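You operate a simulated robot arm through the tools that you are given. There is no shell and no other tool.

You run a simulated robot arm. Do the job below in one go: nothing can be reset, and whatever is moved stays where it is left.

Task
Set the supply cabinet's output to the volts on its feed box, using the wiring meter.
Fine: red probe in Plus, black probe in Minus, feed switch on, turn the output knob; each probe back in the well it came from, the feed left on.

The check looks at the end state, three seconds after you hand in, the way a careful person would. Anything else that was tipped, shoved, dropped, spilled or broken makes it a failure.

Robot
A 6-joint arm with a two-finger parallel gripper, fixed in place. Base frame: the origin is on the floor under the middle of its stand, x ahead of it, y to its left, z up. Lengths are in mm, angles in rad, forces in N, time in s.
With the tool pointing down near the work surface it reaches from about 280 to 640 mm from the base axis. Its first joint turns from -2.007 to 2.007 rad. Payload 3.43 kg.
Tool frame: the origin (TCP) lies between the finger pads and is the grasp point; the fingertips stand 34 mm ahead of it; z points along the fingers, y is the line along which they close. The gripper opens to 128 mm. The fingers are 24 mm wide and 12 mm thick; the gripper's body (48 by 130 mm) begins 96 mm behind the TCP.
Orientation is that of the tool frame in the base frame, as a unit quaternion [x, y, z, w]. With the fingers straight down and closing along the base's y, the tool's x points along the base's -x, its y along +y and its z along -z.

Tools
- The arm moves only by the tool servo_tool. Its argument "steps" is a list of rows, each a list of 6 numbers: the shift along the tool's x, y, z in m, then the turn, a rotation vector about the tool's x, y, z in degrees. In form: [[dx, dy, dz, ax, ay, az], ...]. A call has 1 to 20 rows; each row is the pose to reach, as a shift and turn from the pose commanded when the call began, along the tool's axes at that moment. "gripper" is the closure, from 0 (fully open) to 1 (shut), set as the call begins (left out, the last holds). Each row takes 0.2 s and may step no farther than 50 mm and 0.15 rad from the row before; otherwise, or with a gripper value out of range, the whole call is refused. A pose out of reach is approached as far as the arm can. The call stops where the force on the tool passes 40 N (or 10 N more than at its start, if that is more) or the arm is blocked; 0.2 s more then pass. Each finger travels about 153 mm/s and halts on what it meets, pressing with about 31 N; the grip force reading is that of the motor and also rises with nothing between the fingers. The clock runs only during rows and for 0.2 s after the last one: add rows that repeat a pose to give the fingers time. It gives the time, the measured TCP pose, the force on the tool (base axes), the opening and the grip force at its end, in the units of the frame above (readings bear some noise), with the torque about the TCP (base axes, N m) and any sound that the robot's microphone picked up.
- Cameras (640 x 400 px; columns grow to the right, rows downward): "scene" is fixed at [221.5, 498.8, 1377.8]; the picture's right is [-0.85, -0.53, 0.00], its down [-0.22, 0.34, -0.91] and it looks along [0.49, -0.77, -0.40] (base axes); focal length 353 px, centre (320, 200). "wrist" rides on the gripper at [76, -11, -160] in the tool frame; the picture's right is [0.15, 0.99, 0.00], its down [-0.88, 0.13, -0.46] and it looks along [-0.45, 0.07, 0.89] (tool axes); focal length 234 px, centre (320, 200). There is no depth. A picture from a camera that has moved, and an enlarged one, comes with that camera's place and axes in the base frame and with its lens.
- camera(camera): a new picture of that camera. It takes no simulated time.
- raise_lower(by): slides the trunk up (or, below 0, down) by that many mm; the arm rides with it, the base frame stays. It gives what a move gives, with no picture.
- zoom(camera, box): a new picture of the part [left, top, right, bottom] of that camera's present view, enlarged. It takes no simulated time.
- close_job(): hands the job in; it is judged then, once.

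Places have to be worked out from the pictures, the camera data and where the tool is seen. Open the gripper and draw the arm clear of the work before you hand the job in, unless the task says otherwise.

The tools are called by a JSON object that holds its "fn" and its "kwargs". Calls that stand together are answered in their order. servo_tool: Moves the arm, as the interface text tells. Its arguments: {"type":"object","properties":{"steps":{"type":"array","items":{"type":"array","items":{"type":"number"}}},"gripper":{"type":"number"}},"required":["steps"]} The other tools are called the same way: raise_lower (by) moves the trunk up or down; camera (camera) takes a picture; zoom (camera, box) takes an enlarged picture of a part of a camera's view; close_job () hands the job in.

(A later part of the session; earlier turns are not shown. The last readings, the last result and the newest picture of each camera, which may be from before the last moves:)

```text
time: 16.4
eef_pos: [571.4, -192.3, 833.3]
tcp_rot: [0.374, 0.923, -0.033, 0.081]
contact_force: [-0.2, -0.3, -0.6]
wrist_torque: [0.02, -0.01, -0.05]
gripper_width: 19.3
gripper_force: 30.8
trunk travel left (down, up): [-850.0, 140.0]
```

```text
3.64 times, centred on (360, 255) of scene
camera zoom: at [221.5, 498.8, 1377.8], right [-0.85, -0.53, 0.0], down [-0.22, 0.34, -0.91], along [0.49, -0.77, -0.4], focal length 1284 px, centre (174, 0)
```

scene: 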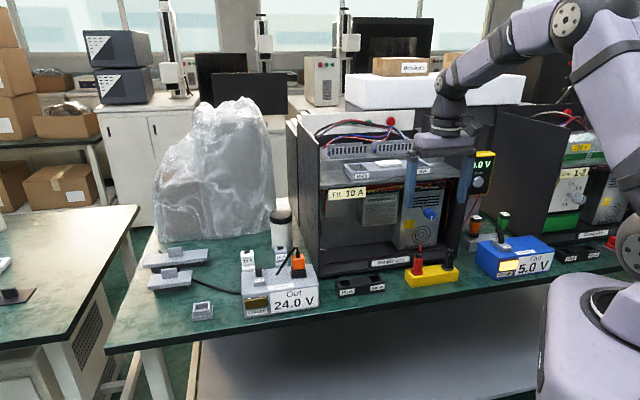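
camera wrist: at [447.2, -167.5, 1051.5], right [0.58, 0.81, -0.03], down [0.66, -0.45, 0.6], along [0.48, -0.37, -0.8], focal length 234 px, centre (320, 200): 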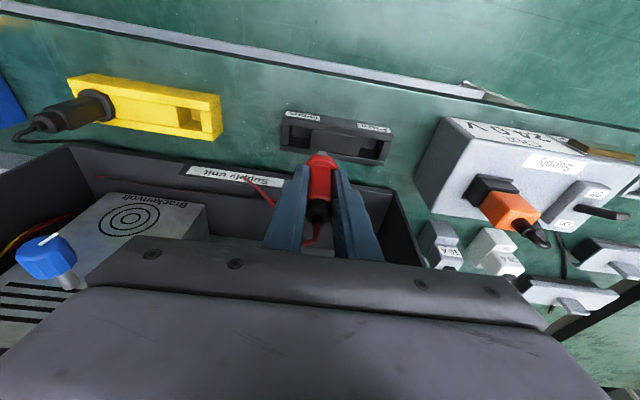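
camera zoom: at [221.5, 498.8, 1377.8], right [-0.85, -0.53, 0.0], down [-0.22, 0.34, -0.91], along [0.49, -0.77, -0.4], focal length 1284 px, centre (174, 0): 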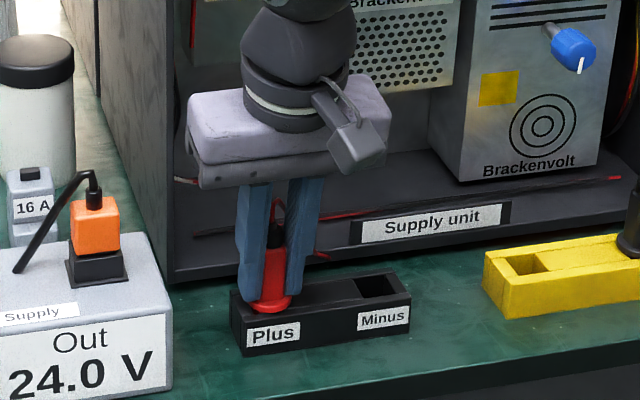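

The red probe is down in Plus with no contact load. I release it gently (open to ~50 mm) and check it settles.

{"fn": "servo_tool", "kwargs": {"gripper": 0.6, "steps": [[0, 0, 0, 0, 0, 0], [0, 0, 0, 0, 0, 0], [0, 0, 0, 0, 0, 0]]}}

{"fn": "zoom", "kwargs": {"camera": "wrist", "box": [230, 80, 454, 220]}}

{"fn": "zoom", "kwargs": {"camera": "scene", "box": [310, 200, 410, 310]}}

```text
time: 17.2
eef_pos: [570.5, -191.6, 833.8]
tcp_rot: [0.374, 0.924, -0.033, 0.08]
contact_force: [0.2, -0.9, -0.4]
wrist_torque: [0.04, 0.03, 0.03]
gripper_width: 51.3
gripper_force: 0.2
trunk travel left (down, up): [-850.0, 140.0]
```

```text
2.86 times, centred on (342, 150) of wrist
camera zoom: at [489.3, -128.3, 977.2], right [0.58, 0.81, -0.03], down [0.66, -0.45, 0.6], along [0.48, -0.37, -0.8], focal length 669 px, centre (257, 343)
```

zoom: 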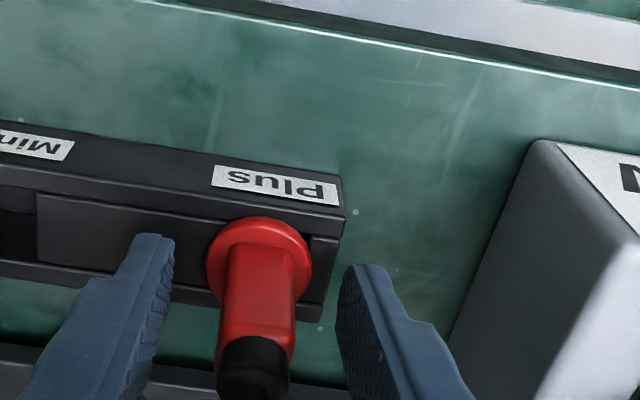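

```text
3.64 times, centred on (360, 255) of scene
camera zoom: at [221.5, 498.8, 1377.8], right [-0.85, -0.53, 0.0], down [-0.22, 0.34, -0.91], along [0.49, -0.77, -0.4], focal length 1284 px, centre (174, 0)
```

zoom: 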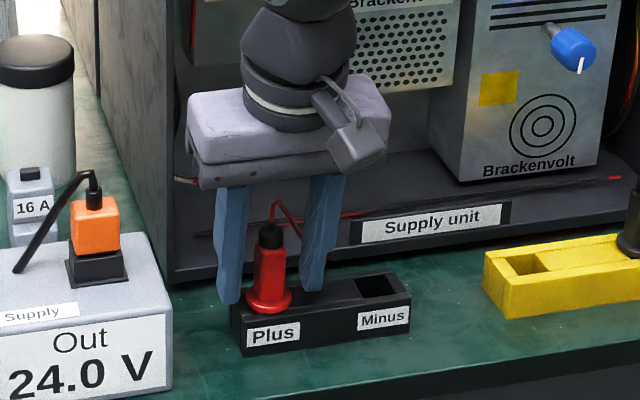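

The red probe stands upright in Plus. I lift 110 mm to clear its lead, then travel right along the bench to above the black probe.

{"fn": "servo_tool", "kwargs": {"steps": [[-0.0048, 0, -0.027, 0, 0, 0], [-0.0096, 0, -0.0541, 0, 0, 0], [-0.0144, 0, -0.0811, 0, 0, 0], [-0.0192, 0, -0.1082, 0, 0, 0], [-0.0192, 0, -0.1082, 0, 0, 0]]}}

{"fn": "servo_tool", "kwargs": {"gripper": 0.5, "steps": [[0.0003, -0.034, 0, 0, 0, 0], [0.0006, -0.068, 0, 0, 0, 0], [0.0009, -0.102, 0, 0, 0, 0], [0.0012, -0.136, 0, 0, 0, 0], [0.0015, -0.17, 0, 0, 0, 0], [0.0018, -0.204, 0, 0, 0, 0], [0.0021, -0.238, 0, 0, 0, 0], [0.0024, -0.272, 0, 0, 0, 0], [0.0027, -0.3054, -0.0004, 0, 0, 0], [0.0027, -0.3054, -0.0004, 0, 0, 0]]}}

{"fn": "zoom", "kwargs": {"camera": "wrist", "box": [240, 90, 400, 190]}}

{"fn": "camera", "kwargs": {"camera": "scene"}}

```text
time: 18.4
eef_pos: [570.8, -191.3, 942.9]
tcp_rot: [0.374, 0.923, -0.033, 0.081]
contact_force: [-0.2, -0.4, -0.4]
wrist_torque: [-0.02, -0.01, -0.02]
gripper_width: 51.2
gripper_force: 0.0
trunk travel left (down, up): [-850.0, 140.0]
```

```text
time: 20.6
eef_pos: [356.9, -408.9, 945.7]
tcp_rot: [0.374, 0.923, -0.033, 0.081]
contact_force: [-0.2, -0.4, -0.2]
wrist_torque: [-0.03, -0.04, -0.02]
gripper_width: 64.0
gripper_force: 0.0
trunk travel left (down, up): [-850.0, 140.0]
```

```text
4.00 times, centred on (320, 140) of wrist
camera zoom: at [275.1, -345.5, 1087.7], right [0.58, 0.81, -0.03], down [0.66, -0.45, 0.6], along [0.48, -0.37, -0.8], focal length 937 px, centre (320, 440)
```

zoom: 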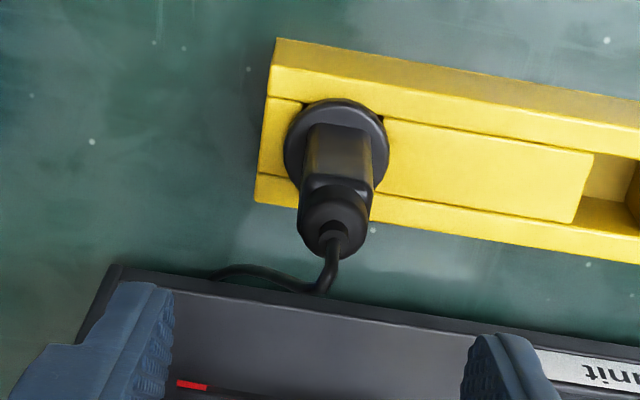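

```text
taken
```

scene: 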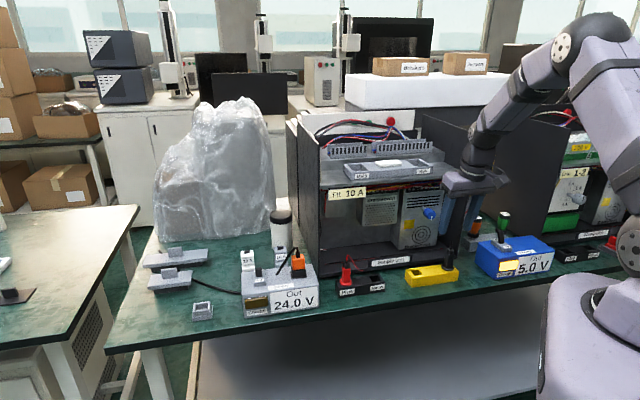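

Black probe flange computed at about (361.7,-410.9). I descend vertically with a ~1 mm correction to straddle it.

{"fn": "servo_tool", "kwargs": {"steps": [[0.0048, 0.0006, 0.0274, 0, 0, 0], [0.0095, 0.0012, 0.0548, 0, 0, 0], [0.0133, 0.0012, 0.0767, 0, 0, 0], [0.0162, 0.0012, 0.0931, 0, 0, 0], [0.019, 0.0012, 0.1095, 0, 0, 0], [0.019, 0.0012, 0.1095, 0, 0, 0]]}}

{"fn": "zoom", "kwargs": {"camera": "wrist", "box": [220, 100, 420, 225]}}

{"fn": "zoom", "kwargs": {"camera": "scene", "box": [390, 190, 490, 300]}}

```text
time: 22.0
eef_pos: [357.5, -407.6, 832.5]
tcp_rot: [0.373, 0.924, -0.033, 0.081]
contact_force: [0.8, 0.5, -0.5]
wrist_torque: [0.0, 0.02, -0.03]
gripper_width: 64.0
gripper_force: 0.0
trunk travel left (down, up): [-850.0, 140.0]
```

```text
3.20 times, centred on (320, 162) of wrist
camera zoom: at [276.0, -344.6, 975.3], right [0.58, 0.81, -0.03], down [0.66, -0.45, 0.6], along [0.48, -0.37, -0.8], focal length 749 px, centre (320, 320)
```

zoom: 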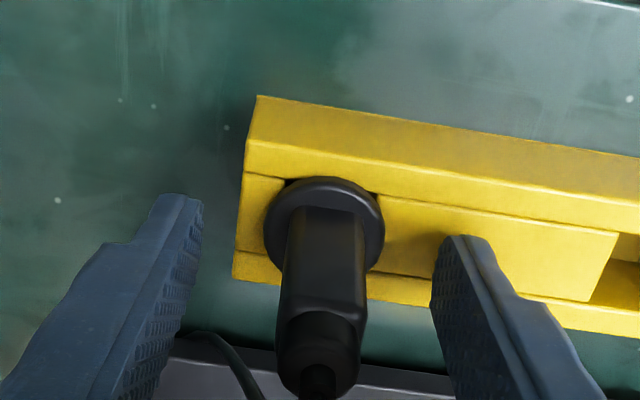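

```text
3.64 times, centred on (440, 245) of scene
camera zoom: at [221.5, 498.8, 1377.8], right [-0.85, -0.53, 0.0], down [-0.22, 0.34, -0.91], along [0.49, -0.77, -0.4], focal length 1284 px, centre (-116, 36)
```

zoom: 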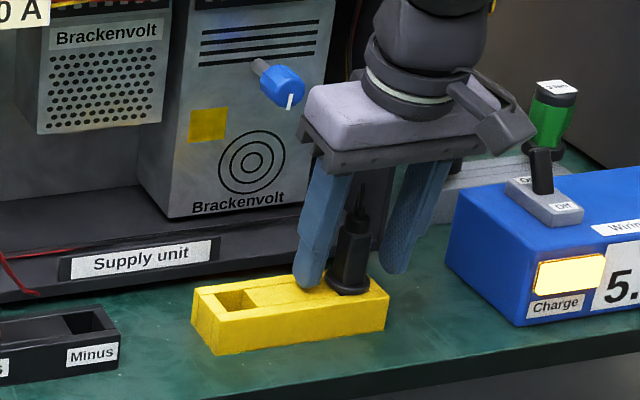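

The black probe is centred between the fingers with the same view as the red one had. I close and then lift 75 mm.

{"fn": "servo_tool", "kwargs": {"gripper": 1.0, "steps": [[0, 0, 0, 0, 0, 0], [0, 0, 0, 0, 0, 0], [0, 0, 0, 0, 0, 0], [0, 0, 0, 0, 0, 0]]}}

{"fn": "servo_tool", "kwargs": {"steps": [[-0.0026, 0, -0.0148, 0, 0, 0], [-0.0052, 0, -0.0295, 0, 0, 0], [-0.0078, 0, -0.0443, 0, 0, 0], [-0.0105, 0, -0.059, 0, 0, 0], [-0.0131, 0, -0.0738, 0, 0, 0], [-0.0131, 0, -0.0738, 0, 0, 0]]}}

{"fn": "zoom", "kwargs": {"camera": "wrist", "box": [220, 100, 420, 225]}}

{"fn": "zoom", "kwargs": {"camera": "scene", "box": [390, 190, 490, 300]}}

```text
time: 23.0
eef_pos: [358.5, -408.2, 831.7]
tcp_rot: [0.374, 0.923, -0.033, 0.081]
contact_force: [0.4, -0.6, 0.5]
wrist_torque: [0.0, 0.04, 0.0]
gripper_width: 19.3
gripper_force: 30.9
trunk travel left (down, up): [-850.0, 140.0]
```

```text
time: 24.4
eef_pos: [359.1, -409.0, 906.5]
tcp_rot: [0.374, 0.923, -0.033, 0.08]
contact_force: [-0.3, -0.4, -0.5]
wrist_torque: [-0.02, 0.02, -0.01]
gripper_width: 19.1
gripper_force: 30.9
trunk travel left (down, up): [-850.0, 140.0]
```

```text
3.20 times, centred on (320, 162) of wrist
camera zoom: at [276.5, -345.5, 1050.0], right [0.58, 0.81, -0.03], down [0.66, -0.46, 0.6], along [0.48, -0.37, -0.8], focal length 749 px, centre (320, 320)
```

zoom: 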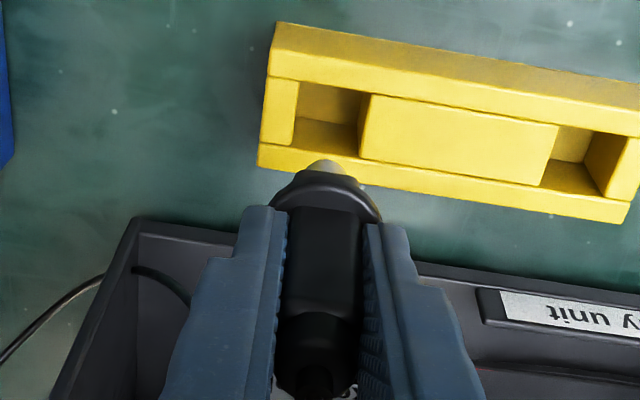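

```text
3.64 times, centred on (440, 245) of scene
camera zoom: at [221.5, 498.8, 1377.8], right [-0.85, -0.53, 0.0], down [-0.22, 0.34, -0.91], along [0.49, -0.77, -0.4], focal length 1284 px, centre (-116, 36)
```

zoom: 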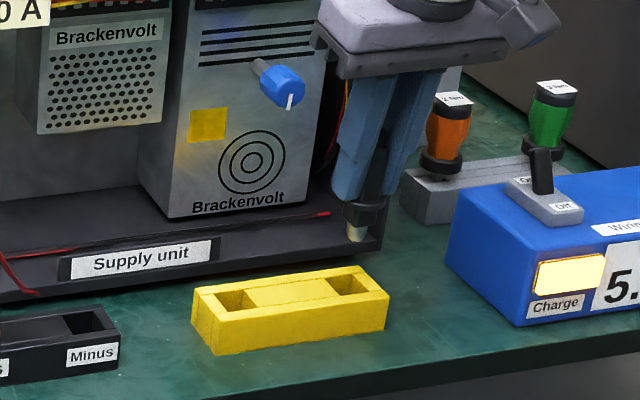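

Black probe is lifted cleanly. I carry it ~220 mm left to above Minus and check alignment.

{"fn": "servo_tool", "kwargs": {"steps": [[-0.0004, 0.035, 0, 0, 0, 0], [-0.0008, 0.07, 0, 0, 0, 0], [-0.0013, 0.105, 0, 0, 0, 0], [-0.0017, 0.14, 0, 0, 0, 0], [-0.0021, 0.175, 0, 0, 0, 0], [-0.0027, 0.21, 0.0004, 0, 0, 0], [-0.0027, 0.2198, 0.0004, 0, 0, 0], [-0.0027, 0.2198, 0.0004, 0, 0, 0]]}}

{"fn": "zoom", "kwargs": {"camera": "wrist", "box": [220, 100, 420, 225]}}

{"fn": "zoom", "kwargs": {"camera": "scene", "box": [310, 200, 410, 310]}}

```text
time: 26.2
eef_pos: [512.8, -251.1, 907.6]
tcp_rot: [0.373, 0.924, -0.033, 0.081]
contact_force: [-0.3, -0.5, -0.6]
wrist_torque: [-0.02, 0.02, 0.01]
gripper_width: 18.8
gripper_force: 31.0
trunk travel left (down, up): [-850.0, 140.0]
```

```text
3.20 times, centred on (320, 162) of wrist
camera zoom: at [431.1, -187.9, 1051.3], right [0.58, 0.81, -0.03], down [0.66, -0.46, 0.6], along [0.48, -0.37, -0.8], focal length 749 px, centre (320, 320)
```

zoom: 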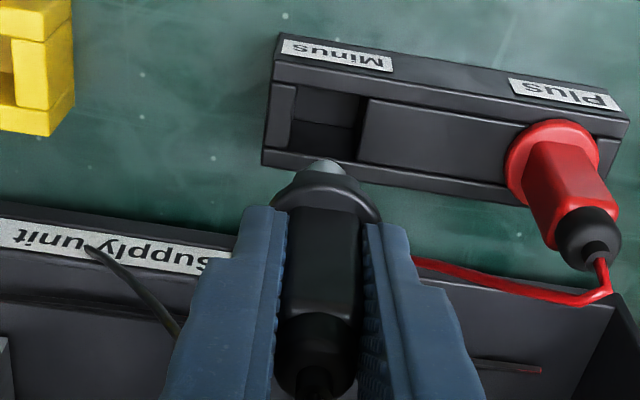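

```text
3.64 times, centred on (360, 255) of scene
camera zoom: at [221.5, 498.8, 1377.8], right [-0.85, -0.53, 0.0], down [-0.22, 0.34, -0.91], along [0.49, -0.77, -0.4], focal length 1284 px, centre (174, 0)
```

zoom: 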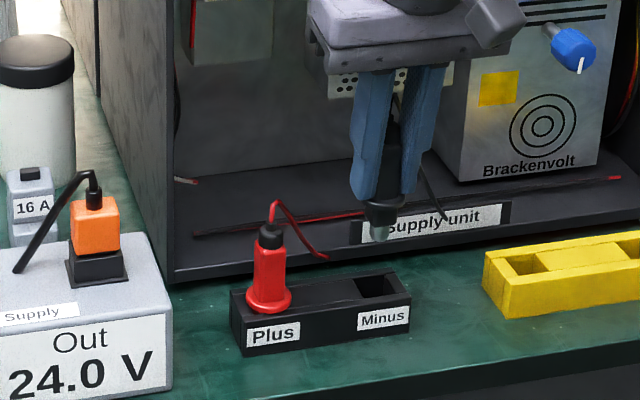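

The Minus well sits where the stand's well did in the reference view, so it's aligned within ~1 mm. I lower 74 mm and release.

{"fn": "servo_tool", "kwargs": {"steps": [[-0.0005, 0, 0, 0, 0, 0], [0.003, 0, 0.0197, 0, 0, 0], [0.0064, 0, 0.0394, 0, 0, 0], [0.0084, 0, 0.051, 0, 0, 0], [0.0105, 0, 0.063, 0, 0, 0], [0.0124, 0, 0.0728, 0, 0, 0], [0.0124, 0, 0.0728, 0, 0, 0]]}}

{"fn": "zoom", "kwargs": {"camera": "wrist", "box": [220, 100, 420, 225]}}

{"fn": "zoom", "kwargs": {"camera": "scene", "box": [310, 200, 410, 310]}}

```text
time: 27.8
eef_pos: [513.2, -251.8, 834.4]
tcp_rot: [0.374, 0.923, -0.033, 0.081]
contact_force: [0.2, -0.2, 0.2]
wrist_torque: [0.02, 0.0, 0.0]
gripper_width: 19.2
gripper_force: 31.1
trunk travel left (down, up): [-850.0, 140.0]
```

```text
3.20 times, centred on (320, 162) of wrist
camera zoom: at [431.0, -188.3, 977.6], right [0.59, 0.81, -0.03], down [0.66, -0.45, 0.6], along [0.48, -0.37, -0.8], focal length 749 px, centre (320, 320)
```

zoom: 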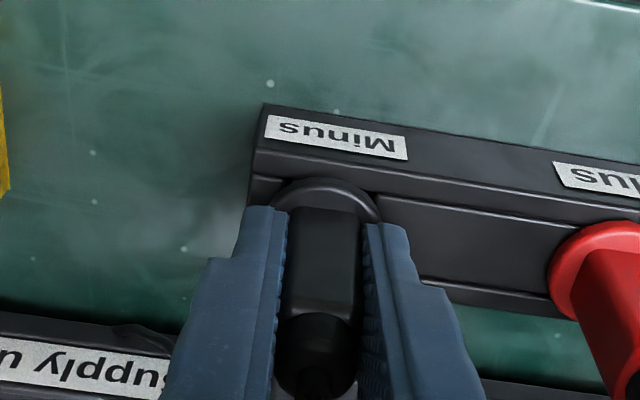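

```text
3.64 times, centred on (360, 255) of scene
camera zoom: at [221.5, 498.8, 1377.8], right [-0.85, -0.53, 0.0], down [-0.22, 0.34, -0.91], along [0.49, -0.77, -0.4], focal length 1284 px, centre (174, 0)
```

zoom: 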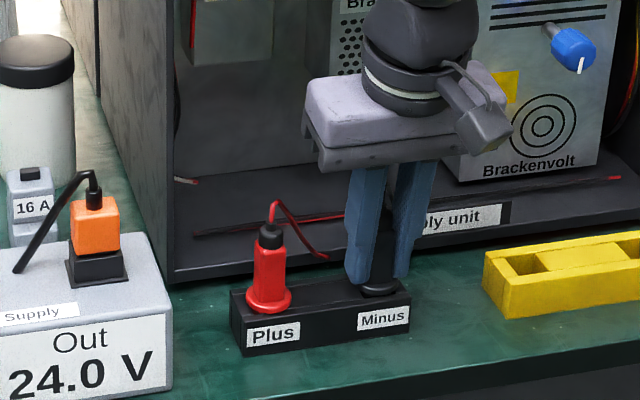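

Black probe is seated in Minus with no load. I release to ~50 mm opening and then rise 110 mm.

{"fn": "servo_tool", "kwargs": {"gripper": 0.6, "steps": [[0, 0, 0, 0, 0, 0], [0, 0, 0, 0, 0, 0], [0, 0, 0, 0, 0, 0]]}}

{"fn": "servo_tool", "kwargs": {"steps": [[-0.0048, 0, -0.027, 0, 0, 0], [-0.0096, 0, -0.0541, 0, 0, 0], [-0.0144, 0, -0.0811, 0, 0, 0], [-0.0192, 0, -0.1082, 0, 0, 0], [-0.0192, 0, -0.1082, 0, 0, 0]]}}

{"fn": "camera", "kwargs": {"camera": "wrist"}}

{"fn": "zoom", "kwargs": {"camera": "wrist", "box": [220, 100, 420, 225]}}

{"fn": "camera", "kwargs": {"camera": "scene"}}

{"fn": "zoom", "kwargs": {"camera": "scene", "box": [230, 200, 410, 320]}}

```text
time: 28.6
eef_pos: [512.9, -252.6, 834.8]
tcp_rot: [0.374, 0.923, -0.033, 0.082]
contact_force: [-0.5, -0.8, 0.0]
wrist_torque: [-0.04, -0.01, 0.01]
gripper_width: 51.3
gripper_force: 0.0
trunk travel left (down, up): [-850.0, 140.0]
```

```text
time: 29.8
eef_pos: [512.8, -251.0, 943.2]
tcp_rot: [0.375, 0.923, -0.032, 0.081]
contact_force: [1.0, 0.3, -0.2]
wrist_torque: [0.02, -0.03, 0.01]
gripper_width: 51.3
gripper_force: 0.0
trunk travel left (down, up): [-850.0, 140.0]
```

```text
taken
camera wrist: at [432.2, -186.9, 1085.6], right [0.58, 0.81, -0.03], down [0.66, -0.46, 0.6], along [0.48, -0.37, -0.8], focal length 234 px, centre (320, 200)
```

wrist: 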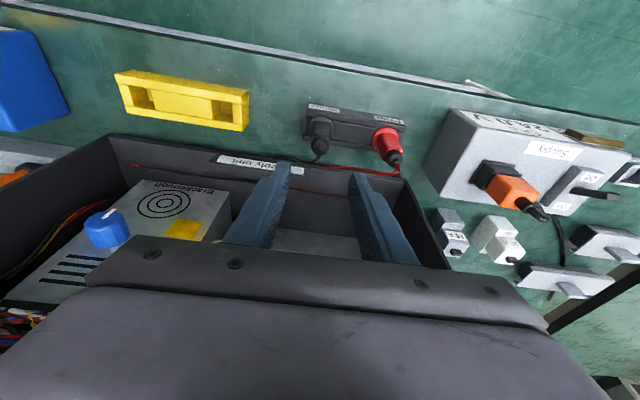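

```text
3.20 times, centred on (320, 162) of wrist
camera zoom: at [432.2, -186.9, 1085.6], right [0.58, 0.81, -0.03], down [0.66, -0.46, 0.6], along [0.48, -0.37, -0.8], focal length 749 px, centre (320, 320)
```

zoom: 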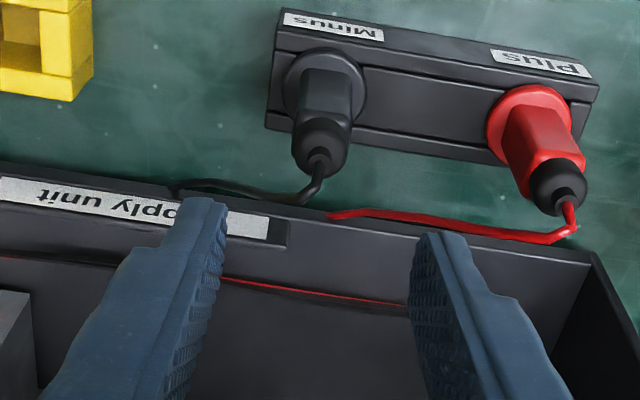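

```text
taken
```

scene: 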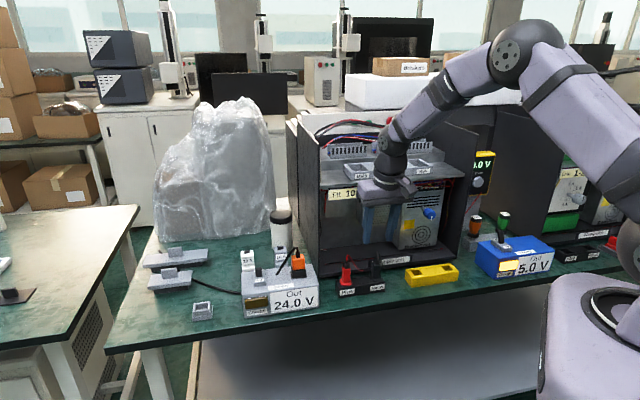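

```text
3.33 times, centred on (320, 260) of scene
camera zoom: at [221.5, 498.8, 1377.8], right [-0.85, -0.53, 0.0], down [-0.22, 0.34, -0.91], along [0.49, -0.77, -0.4], focal length 1177 px, centre (320, 0)
```

zoom: 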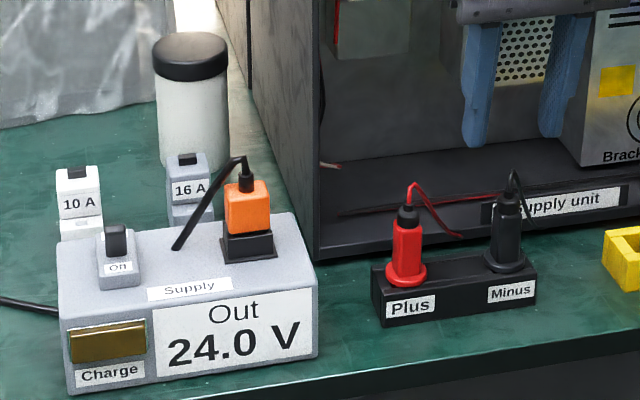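

Both probes are seated. Next is the Supply switch: its lever (leaning to Off) is near base (742,-23), tip z≈873. I move to the front of that box with the tool tilted 45° outward and fingers shut, staying high and clear of the plug.

{"fn": "servo_tool", "kwargs": {"gripper": 1.0, "steps": [[0.0082, 0.0269, -0.0029, 0, -2.9, 0], [0.0164, 0.0539, -0.0058, 0, -5.8, 0], [0.0246, 0.0808, -0.0087, 0, -8.75, 0], [0.0328, 0.1078, -0.0116, 0, -11.7, 0], [0.041, 0.1347, -0.0145, 0, -14.6, 0], [0.0492, 0.1617, -0.0174, 0, -17.5, 0], [0.0574, 0.1886, -0.0202, 0, -20.4, 0], [0.0656, 0.2155, -0.0231, 0, -23.3, 0], [0.0738, 0.2425, -0.026, 0, -26.25, 0], [0.082, 0.2694, -0.0289, 0, -29.2, 0], [0.0902, 0.2964, -0.0318, 0, -32.1, 0], [0.0984, 0.3233, -0.0347, 0, -35, 0], [0.0984, 0.3233, -0.0347, 0, -35, 0]]}}

{"fn": "camera", "kwargs": {"camera": "wrist"}}

{"fn": "camera", "kwargs": {"camera": "scene"}}

```text
time: 32.6
eef_pos: [663.8, 50.0, 960.1]
tcp_rot: [0.346, 0.856, -0.143, 0.355]
contact_force: [0.8, 0.3, 0.6]
wrist_torque: [0.03, -0.03, 0.01]
gripper_width: 0.2
gripper_force: 30.7
trunk travel left (down, up): [-850.0, 140.0]
```

```text
taken
camera wrist: at [535.8, 159.3, 1018.6], right [0.61, 0.78, -0.1], down [0.31, -0.12, 0.95], along [0.73, -0.61, -0.31], focal length 234 px, centre (320, 200)
```

wrist: 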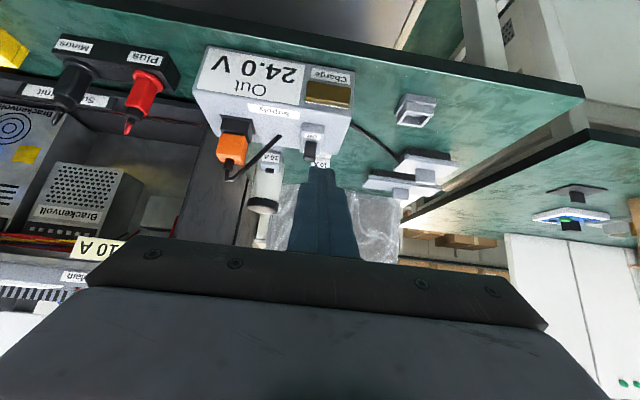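

```text
taken
```

scene: 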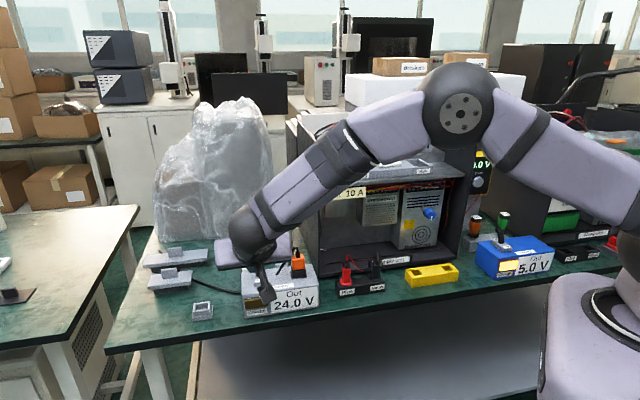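

I zoom on the switch from this pose to locate the lever precisely relative to the fingertips.

{"fn": "zoom", "kwargs": {"camera": "wrist", "box": [180, 30, 372, 190]}}

{"fn": "zoom", "kwargs": {"camera": "wrist", "box": [280, 110, 360, 180]}}

{"fn": "zoom", "kwargs": {"camera": "scene", "box": [210, 210, 340, 320]}}

```text
2.50 times, centred on (276, 110) of wrist
camera zoom: at [535.8, 159.3, 1018.6], right [0.61, 0.78, -0.1], down [0.31, -0.12, 0.95], along [0.73, -0.61, -0.31], focal length 585 px, centre (430, 425)
```

zoom: 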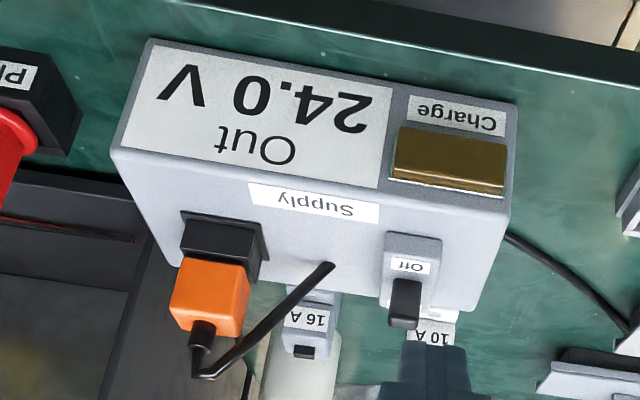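

```text
5.71 times, centred on (320, 145) of wrist
camera zoom: at [535.8, 159.3, 1018.6], right [0.61, 0.78, -0.1], down [0.31, -0.12, 0.95], along [0.73, -0.61, -0.31], focal length 1338 px, centre (320, 514)
```

zoom: 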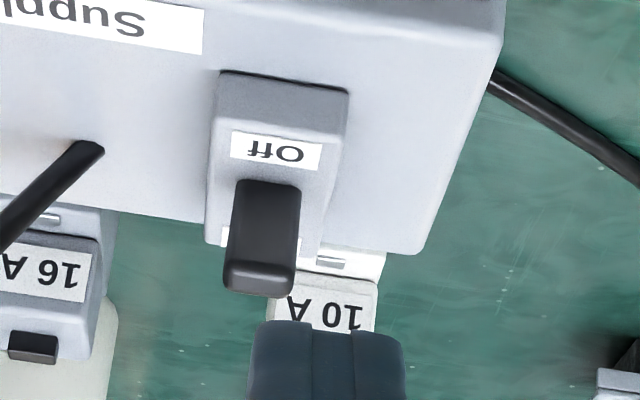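

```text
3.64 times, centred on (275, 265) of scene
camera zoom: at [221.5, 498.8, 1377.8], right [-0.85, -0.53, 0.0], down [-0.22, 0.34, -0.91], along [0.49, -0.77, -0.4], focal length 1284 px, centre (484, -36)
```

zoom: 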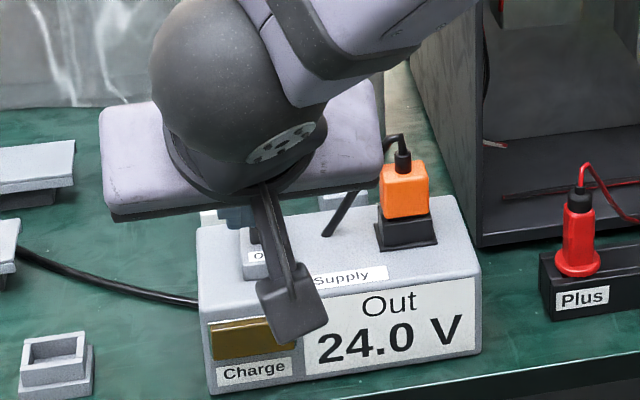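

The lever tip works out at bench (u 488, w 536, z 882) and leans toward Off. I bring the closed fingertips just in front of it at z≈870, still ~15 mm short of touching.

{"fn": "servo_tool", "kwargs": {"steps": [[0.0043, -0.0051, 0.0218, 0, 0, 0], [0.0087, -0.0102, 0.0436, 0, 0, 0], [0.013, -0.0102, 0.0653, 0, 0, 0], [0.0173, -0.0102, 0.0871, 0, 0, 0], [0.0173, -0.0102, 0.0871, 0, 0, 0]]}}

{"fn": "zoom", "kwargs": {"camera": "wrist", "box": [240, 90, 400, 190]}}

{"fn": "zoom", "kwargs": {"camera": "scene", "box": [210, 210, 370, 310]}}

```text
time: 33.8
eef_pos: [693.5, 11.0, 887.3]
tcp_rot: [0.346, 0.857, -0.143, 0.355]
contact_force: [0.5, 0.1, 0.2]
wrist_torque: [0.02, -0.03, 0.06]
gripper_width: 0.2
gripper_force: 31.3
trunk travel left (down, up): [-850.0, 140.0]
```

```text
4.00 times, centred on (320, 140) of wrist
camera zoom: at [565.6, 119.2, 945.6], right [0.61, 0.78, -0.1], down [0.31, -0.12, 0.94], along [0.73, -0.61, -0.31], focal length 937 px, centre (320, 440)
```

zoom: 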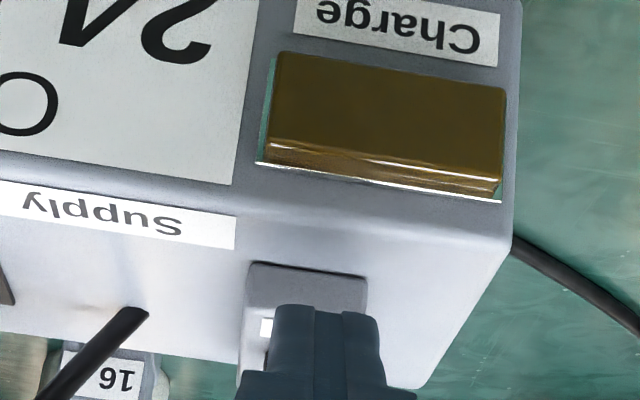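

```text
4.00 times, centred on (290, 260) of scene
camera zoom: at [221.5, 498.8, 1377.8], right [-0.85, -0.53, 0.0], down [-0.22, 0.34, -0.91], along [0.49, -0.77, -0.4], focal length 1412 px, centre (440, -40)
```

zoom: 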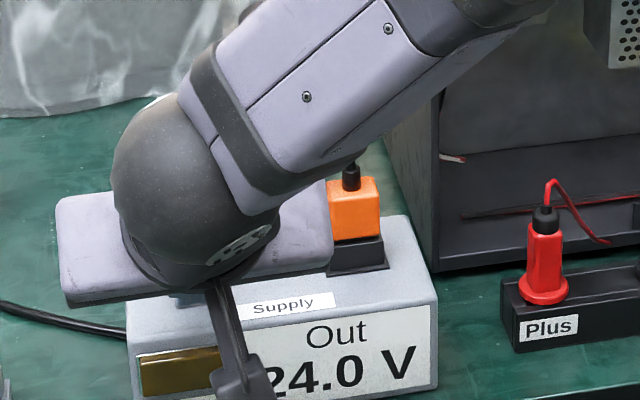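

The fingers are lined up with the switch housing (within ~3 mm). I push toward On (away from me) in small steps, 40 mm first.

{"fn": "servo_tool", "kwargs": {"steps": [[-0.0071, 0, 0.0071, 0, 0, 0], [-0.0106, 0, 0.0106, 0, 0, 0], [-0.0141, 0, 0.0141, 0, 0, 0], [-0.0177, 0, 0.0177, 0, 0, 0], [-0.0212, 0, 0.0212, 0, 0, 0], [-0.0248, 0, 0.0248, 0, 0, 0], [-0.0283, 0, 0.0283, 0, 0, 0], [-0.0283, 0, 0.0283, 0, 0, 0]]}}

{"fn": "camera", "kwargs": {"camera": "wrist"}}

{"fn": "zoom", "kwargs": {"camera": "wrist", "box": [240, 90, 400, 190]}}

{"fn": "zoom", "kwargs": {"camera": "scene", "box": [440, 130, 540, 192]}}

```text
time: 35.6
eef_pos: [721.3, -19.4, 886.1]
tcp_rot: [0.347, 0.856, -0.143, 0.355]
contact_force: [-0.9, 0.4, -0.5]
wrist_torque: [0.01, 0.0, 0.05]
gripper_width: 0.1
gripper_force: 30.9
trunk travel left (down, up): [-850.0, 140.0]
```

```text
taken
camera wrist: at [592.9, 90.3, 945.4], right [0.61, 0.78, -0.1], down [0.31, -0.12, 0.94], along [0.73, -0.61, -0.31], focal length 234 px, centre (320, 200)
```

wrist: 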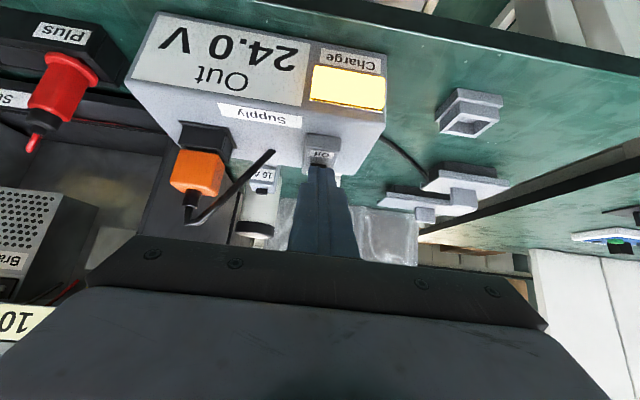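

```text
4.00 times, centred on (320, 140) of wrist
camera zoom: at [592.9, 90.3, 945.4], right [0.61, 0.78, -0.1], down [0.31, -0.12, 0.94], along [0.73, -0.61, -0.31], focal length 937 px, centre (320, 440)
```

zoom: 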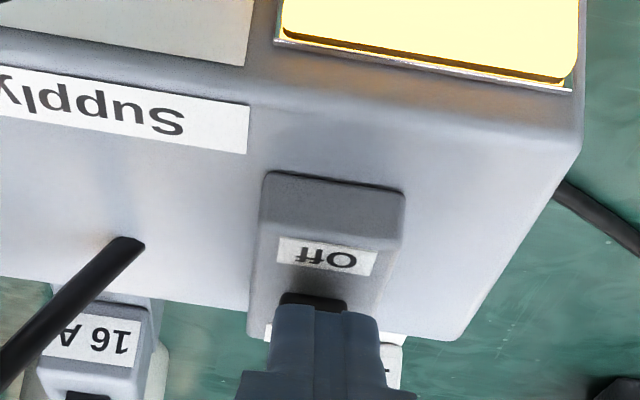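

```text
6.40 times, centred on (490, 161) of scene
camera zoom: at [221.5, 498.8, 1377.8], right [-0.85, -0.53, 0.0], down [-0.22, 0.34, -0.91], along [0.49, -0.77, -0.4], focal length 2260 px, centre (-768, 450)
```

zoom: 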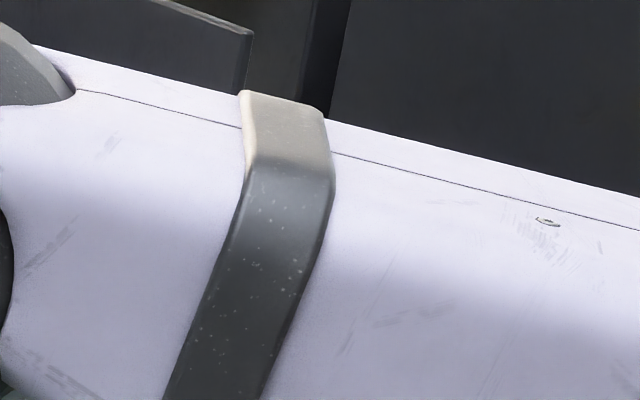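

The Supply "Charge" lamp is now lit, so the switch is over. I back straight out and verify the lever stays On.

{"fn": "servo_tool", "kwargs": {"steps": [[0.0141, 0, -0.0141, 0, 0, 0], [0.0283, 0, -0.0283, 0, 0, 0], [0.0495, 0, -0.0495, 0, 0, 0], [0.0495, 0, -0.0845, 0, 0, 0], [0.0495, 0, -0.1195, 0, 0, 0], [0.0495, 0, -0.1195, 0, 0, 0]]}}

{"fn": "camera", "kwargs": {"camera": "wrist"}}

{"fn": "zoom", "kwargs": {"camera": "wrist", "box": [220, 80, 380, 180]}}

{"fn": "camera", "kwargs": {"camera": "scene"}}

```text
time: 37.0
eef_pos: [634.6, 63.5, 937.5]
tcp_rot: [0.346, 0.857, -0.143, 0.355]
contact_force: [1.0, 0.2, -0.2]
wrist_torque: [0.01, 0.0, -0.03]
gripper_width: 0.0
gripper_force: 31.4
trunk travel left (down, up): [-850.0, 140.0]
```

```text
taken
camera wrist: at [506.7, 171.8, 996.1], right [0.61, 0.78, -0.1], down [0.31, -0.12, 0.94], along [0.73, -0.61, -0.31], focal length 234 px, centre (320, 200)
```

wrist: 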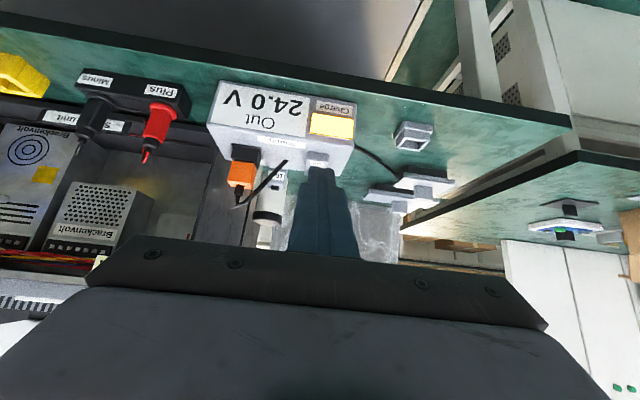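

```text
4.00 times, centred on (300, 130) of wrist
camera zoom: at [506.7, 171.8, 996.1], right [0.61, 0.78, -0.1], down [0.31, -0.12, 0.94], along [0.73, -0.61, -0.31], focal length 937 px, centre (400, 480)
```

zoom: 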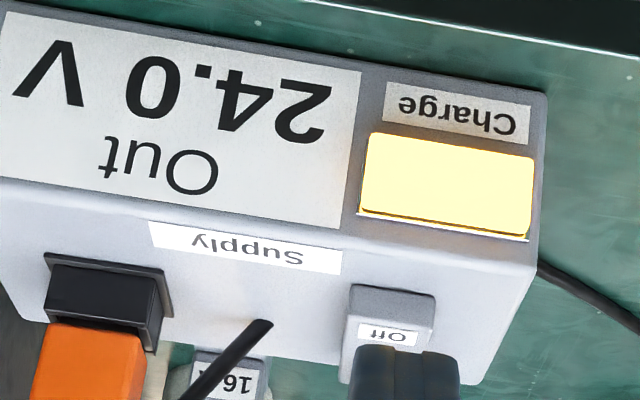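

```text
taken
```

scene: 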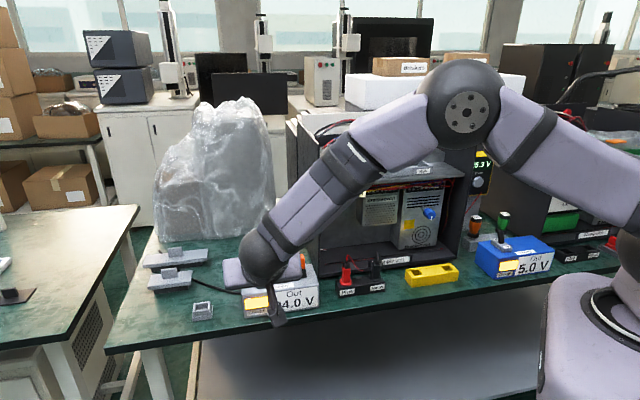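

Feed is on and the meter is now alive. I zoom on the meter display.

{"fn": "zoom", "kwargs": {"camera": "scene", "box": [460, 140, 510, 172]}}

{"fn": "zoom", "kwargs": {"camera": "scene", "box": [400, 190, 450, 222]}}

```text
12.50 times, centred on (485, 156) of scene
camera zoom: at [221.5, 498.8, 1377.8], right [-0.85, -0.53, 0.0], down [-0.22, 0.34, -0.91], along [0.49, -0.77, -0.4], focal length 4413 px, centre (-1742, 750)
```

zoom: 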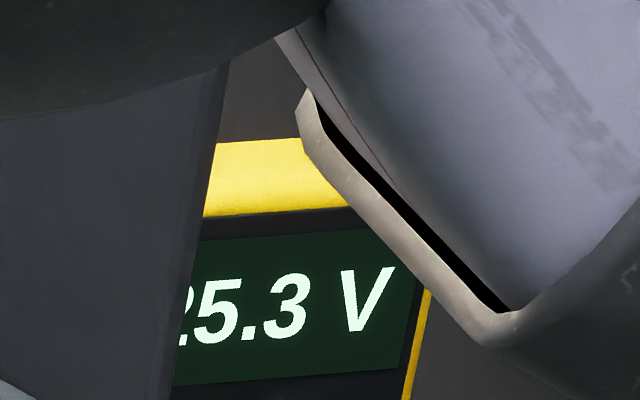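

```text
12.50 times, centred on (425, 206) of scene
camera zoom: at [221.5, 498.8, 1377.8], right [-0.85, -0.53, 0.0], down [-0.22, 0.34, -0.91], along [0.49, -0.77, -0.4], focal length 4413 px, centre (-992, 125)
```

zoom: 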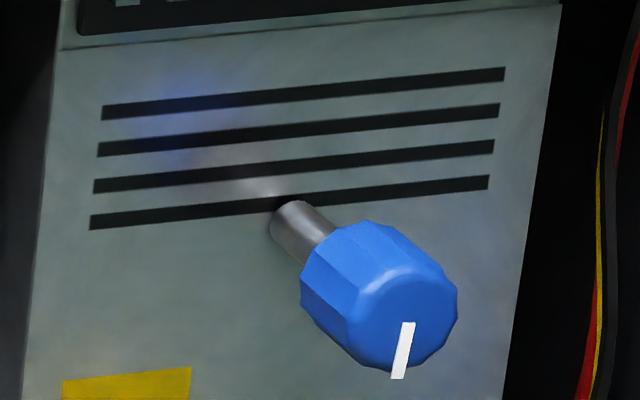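

Meter reads 25.3 V; target 24.0 V. I travel back in front of the Supply cabinet (staying ahead of the bench edge), opening the fingers, to prepare for the blue knob at about (u -12, w 617, z 933).

{"fn": "servo_tool", "kwargs": {"gripper": 0.5, "steps": [[-0.0035, -0.0312, -0.0001, 0, 0, 0], [-0.0069, -0.0625, -0.0002, 0, 0, 0], [-0.0104, -0.0937, -0.0004, 0, 0, 0], [-0.0139, -0.125, -0.0005, 0, 0, 0], [-0.0173, -0.1562, -0.0006, 0, 0, 0], [-0.0208, -0.1874, -0.0007, 0, 0, 0], [-0.0243, -0.2187, -0.0008, 0, 0, 0], [-0.0278, -0.2499, -0.001, 0, 0, 0], [-0.0312, -0.2811, -0.0011, 0, 0, 0], [-0.0347, -0.3124, -0.0012, 0, 0, 0], [-0.0382, -0.3436, -0.0013, 0, 0, 0], [-0.0416, -0.3749, -0.0014, 0, 0, 0], [-0.0451, -0.4061, -0.0015, 0, 0, 0], [-0.0486, -0.4373, -0.0017, 0, 0, 0], [-0.052, -0.4686, -0.0018, 0, 0, 0], [-0.0555, -0.4998, -0.0019, 0, 0, 0], [-0.0555, -0.4998, -0.0019, 0, 0, 0]]}}

{"fn": "camera", "kwargs": {"camera": "wrist"}}

{"fn": "camera", "kwargs": {"camera": "scene"}}

```text
time: 40.6
eef_pos: [379.8, -264.0, 984.7]
tcp_rot: [0.35, 0.856, -0.153, 0.349]
contact_force: [0.6, 0.7, 0.3]
wrist_torque: [-0.03, -0.02, -0.01]
gripper_width: 64.1
gripper_force: 0.1
out of reach, approached as far as the arm can: row 12, 13, 14, 15, 16, 17
trunk travel left (down, up): [-850.0, 140.0]
```

```text
taken
camera wrist: at [254.0, -152.3, 1042.9], right [0.62, 0.77, -0.12], down [0.32, -0.11, 0.94], along [0.71, -0.63, -0.31], focal length 234 px, centre (320, 200)
```

wrist: 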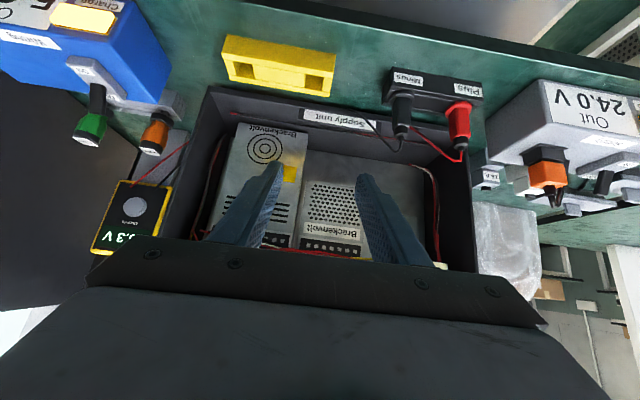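

```text
taken
```

scene: 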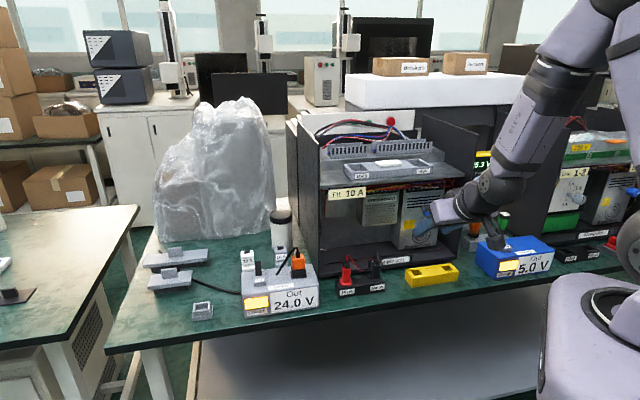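

The far corner was out of reach (wrist too near the base), so I'm at (379,-263,983). I move outward along the knob's line first (to u≈-12, w≈540, z≈985).

{"fn": "servo_tool", "kwargs": {"steps": [[-0.0154, -0.0216, 0.0151, 0, 0, 0], [-0.0307, -0.0432, 0.0302, 0, 0, 0], [-0.0461, -0.0648, 0.0452, 0, 0, 0], [-0.0614, -0.0864, 0.0603, 0, 0, 0], [-0.0614, -0.0864, 0.0603, 0, 0, 0]]}}

{"fn": "camera", "kwargs": {"camera": "wrist"}}

```text
time: 41.8
eef_pos: [399.8, -319.8, 963.6]
tcp_rot: [0.376, 0.859, -0.171, 0.303]
contact_force: [0.0, 0.6, -0.1]
wrist_torque: [-0.03, 0.0, -0.01]
gripper_width: 63.8
gripper_force: 0.1
out of reach, approached as far as the arm can: row 1, 2, 3, 4
trunk travel left (down, up): [-850.0, 140.0]
```

```text
taken
camera wrist: at [287.8, -202.2, 1035.7], right [0.66, 0.73, -0.16], down [0.39, -0.15, 0.91], along [0.64, -0.66, -0.39], focal length 234 px, centre (320, 200)
```

wrist: 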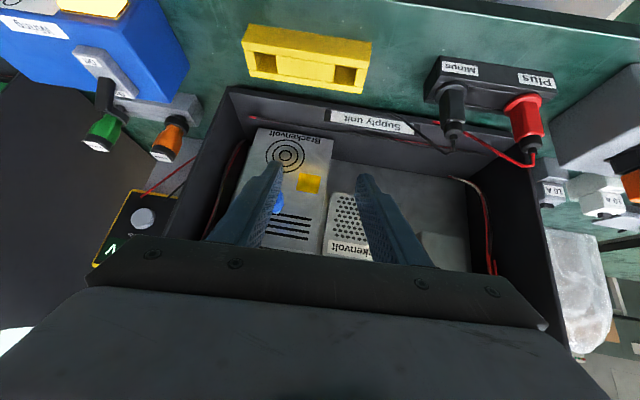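

The arm lags or hit a limit; I issue a hold to see where it settles before moving further.

{"fn": "servo_tool", "kwargs": {"steps": [[0, 0, 0, 0, 0, 0], [0, 0, 0, 0, 0, 0]]}}

{"fn": "camera", "kwargs": {"camera": "scene"}}

```text
time: 42.4
eef_pos: [401.3, -320.3, 963.6]
tcp_rot: [0.375, 0.859, -0.17, 0.304]
contact_force: [0.1, -0.6, -0.3]
wrist_torque: [0.01, 0.01, -0.01]
gripper_width: 64.1
gripper_force: 0.0
trunk travel left (down, up): [-850.0, 140.0]
```

```text
taken
```

scene: 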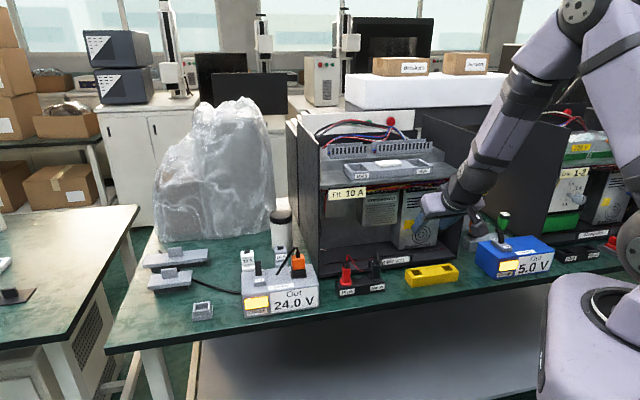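

The wrist is stuck near a singular (straight) pose. I return to a shallower 15° tilt directly in line with the knob (u≈-12), then will tilt up within that plane.

{"fn": "servo_tool", "kwargs": {"steps": [[-0.0036, -0.0129, -0.0055, -1.07, 5.09, -0.44], [-0.0072, -0.0257, -0.011, -2.14, 10.19, -0.88], [-0.0107, -0.0386, -0.0166, -3.21, 15.28, -1.33], [-0.0143, -0.0514, -0.0221, -4.28, 20.38, -1.77], [-0.0179, -0.0643, -0.0276, -5.35, 25.47, -2.21], [-0.0179, -0.0643, -0.0276, -5.35, 25.47, -2.21]]}}

{"fn": "camera", "kwargs": {"camera": "wrist"}}

{"fn": "camera", "kwargs": {"camera": "scene"}}

```text
time: 43.8
eef_pos: [328.5, -423.9, 1015.8]
tcp_rot: [0.337, 0.926, -0.031, 0.17]
contact_force: [0.0, -0.4, 0.0]
wrist_torque: [-0.04, 0.01, -0.02]
gripper_width: 64.2
gripper_force: 0.2
out of reach, approached as far as the arm can: row 1, 2
trunk travel left (down, up): [-850.0, 140.0]
```

```text
taken
camera wrist: at [218.6, -358.1, 1139.1], right [0.52, 0.85, 0.01], down [0.58, -0.36, 0.73], along [0.63, -0.38, -0.68], focal length 234 px, centre (320, 200)
```

wrist: 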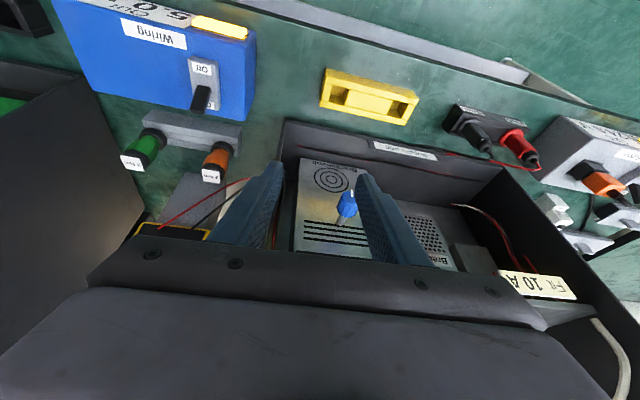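

```text
taken
```

scene: 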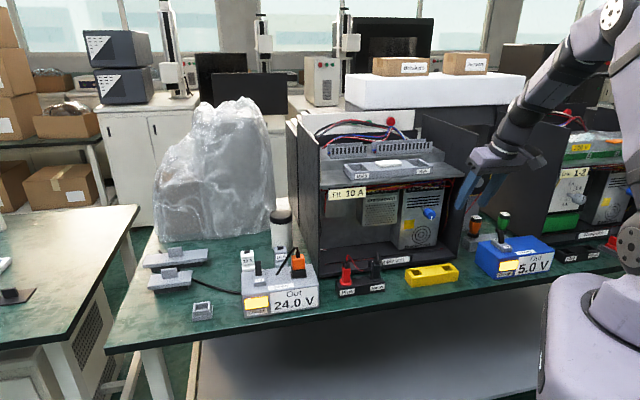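

The last call continued from the previously commanded point; I'm now at (328,-424,1015), clear of everything. Plan: raise the TCP to z≈1180 in line with the knob, then lower the trunk 250 mm so the forearm is flatter and the wrist has room to tilt.

{"fn": "servo_tool", "kwargs": {"steps": [[-0.0084, 0.0123, -0.0257, 0.78, -0.09, 0.55], [-0.0167, 0.0247, -0.0514, 1.55, -0.17, 1.09], [-0.025, 0.037, -0.077, 2.33, -0.26, 1.64], [-0.0334, 0.0493, -0.1027, 3.11, -0.35, 2.19], [-0.0418, 0.0617, -0.1284, 3.88, -0.43, 2.73], [-0.0501, 0.074, -0.1541, 4.66, -0.52, 3.28], [-0.0501, 0.074, -0.1541, 4.66, -0.52, 3.28]]}}

{"fn": "camera", "kwargs": {"camera": "scene"}}

```text
time: 45.4
eef_pos: [327.0, -384.8, 1155.3]
tcp_rot: [0.36, 0.91, -0.03, 0.204]
contact_force: [0.4, -0.7, 0.1]
wrist_torque: [0.02, 0.0, 0.01]
gripper_width: 63.9
gripper_force: 0.0
out of reach, approached as far as the arm can: row 2, 3, 4, 5, 6, 7
trunk travel left (down, up): [-850.0, 140.0]
```

```text
taken
```

scene: 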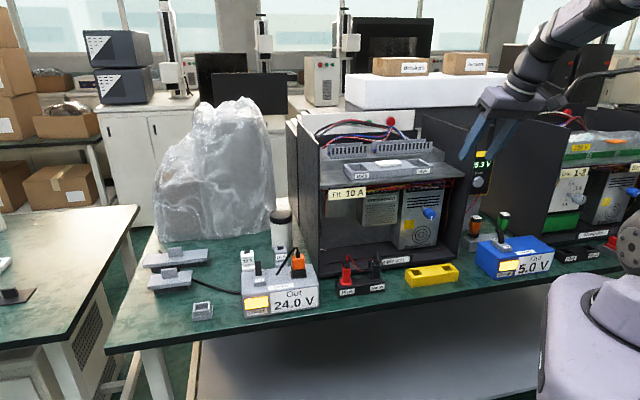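

That branch of the arm is near a joint limit. I go back toward a known-good tool-down pose at (380,-340,1100) to recover the usual wrist configuration.

{"fn": "servo_tool", "kwargs": {"steps": [[0.0031, 0.0127, 0.012, 1.13, 4.62, 0.18], [0.0062, 0.0254, 0.024, 2.25, 9.24, 0.37], [0.0094, 0.038, 0.0361, 3.38, 13.86, 0.55], [0.0125, 0.0507, 0.0481, 4.5, 18.48, 0.74], [0.0156, 0.0634, 0.0601, 5.63, 23.1, 0.92], [0.0156, 0.0634, 0.0601, 5.63, 23.1, 0.92]]}}

{"fn": "camera", "kwargs": {"camera": "scene"}}

{"fn": "camera", "kwargs": {"camera": "wrist"}}

```text
time: 46.8
eef_pos: [349.0, -335.7, 1064.3]
tcp_rot: [0.368, 0.922, 0.067, 0.101]
contact_force: [0.6, -0.3, 1.1]
wrist_torque: [0.02, 0.0, -0.02]
gripper_width: 64.1
gripper_force: 0.1
out of reach, approached as far as the arm can: row 1, 2, 3, 4, 5, 6
trunk travel left (down, up): [-850.0, 140.0]
```

```text
taken
```

scene: 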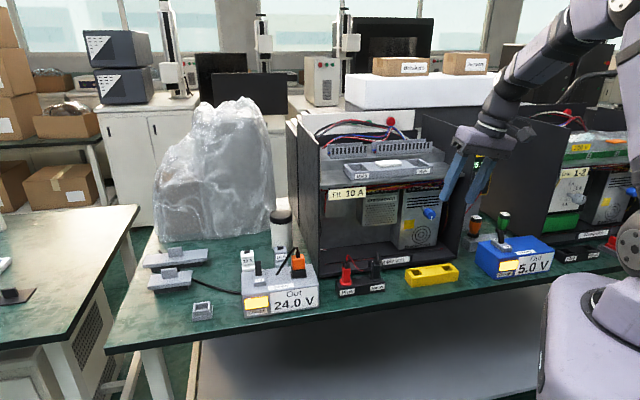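

```text
taken
camera wrist: at [248.9, -298.7, 1205.2], right [0.55, 0.81, 0.18], down [0.6, -0.54, 0.59], along [0.58, -0.22, -0.79], focal length 234 px, centre (320, 200)
```

wrist: 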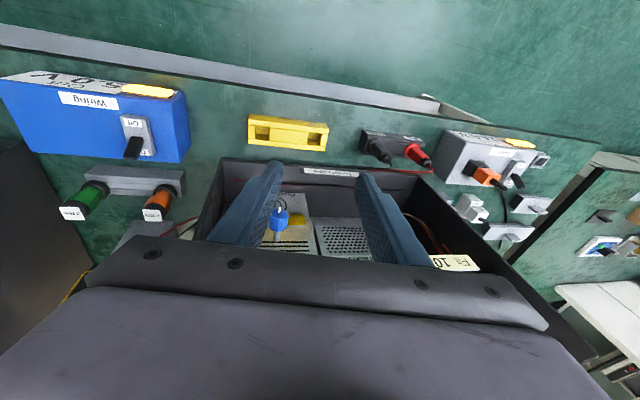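

The wrist is in a flipped branch (picked up on the way over). I retrace: go back to the 45° tilt at u≈144 where it was last fine, to unwind it.

{"fn": "servo_tool", "kwargs": {"steps": [[0.0069, 0.0155, 0.0134, 1.38, -4.63, -0.49], [0.0139, 0.031, 0.0269, 2.76, -9.25, -0.98], [0.0208, 0.0464, 0.0403, 4.13, -13.88, -1.47], [0.0277, 0.0619, 0.0538, 5.51, -18.5, -1.97], [0.0346, 0.0774, 0.0672, 6.89, -23.13, -2.46], [0.0416, 0.0929, 0.0806, 8.27, -27.75, -2.95], [0.0485, 0.1083, 0.0941, 9.64, -32.38, -3.44], [0.0554, 0.1238, 0.1075, 11.02, -37, -3.93], [0.0554, 0.1238, 0.1075, 11.02, -37, -3.93]]}}

{"fn": "camera", "kwargs": {"camera": "scene"}}

```text
time: 48.8
eef_pos: [418.1, -201.1, 979.9]
tcp_rot: [0.348, 0.855, -0.143, 0.356]
contact_force: [-0.7, 0.2, 0.9]
wrist_torque: [-0.01, -0.02, -0.02]
gripper_width: 64.1
gripper_force: 0.1
trunk travel left (down, up): [-850.0, 140.0]
```

```text
taken
```

scene: 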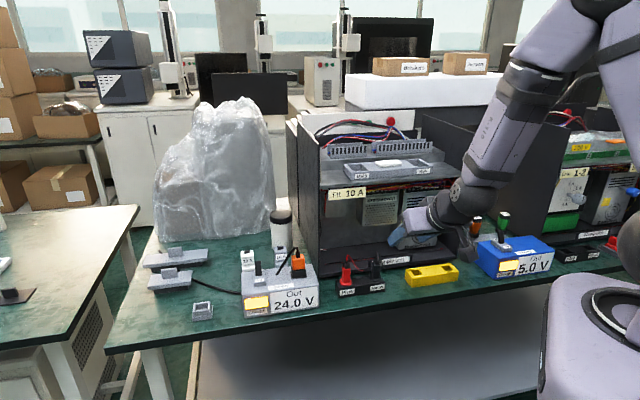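

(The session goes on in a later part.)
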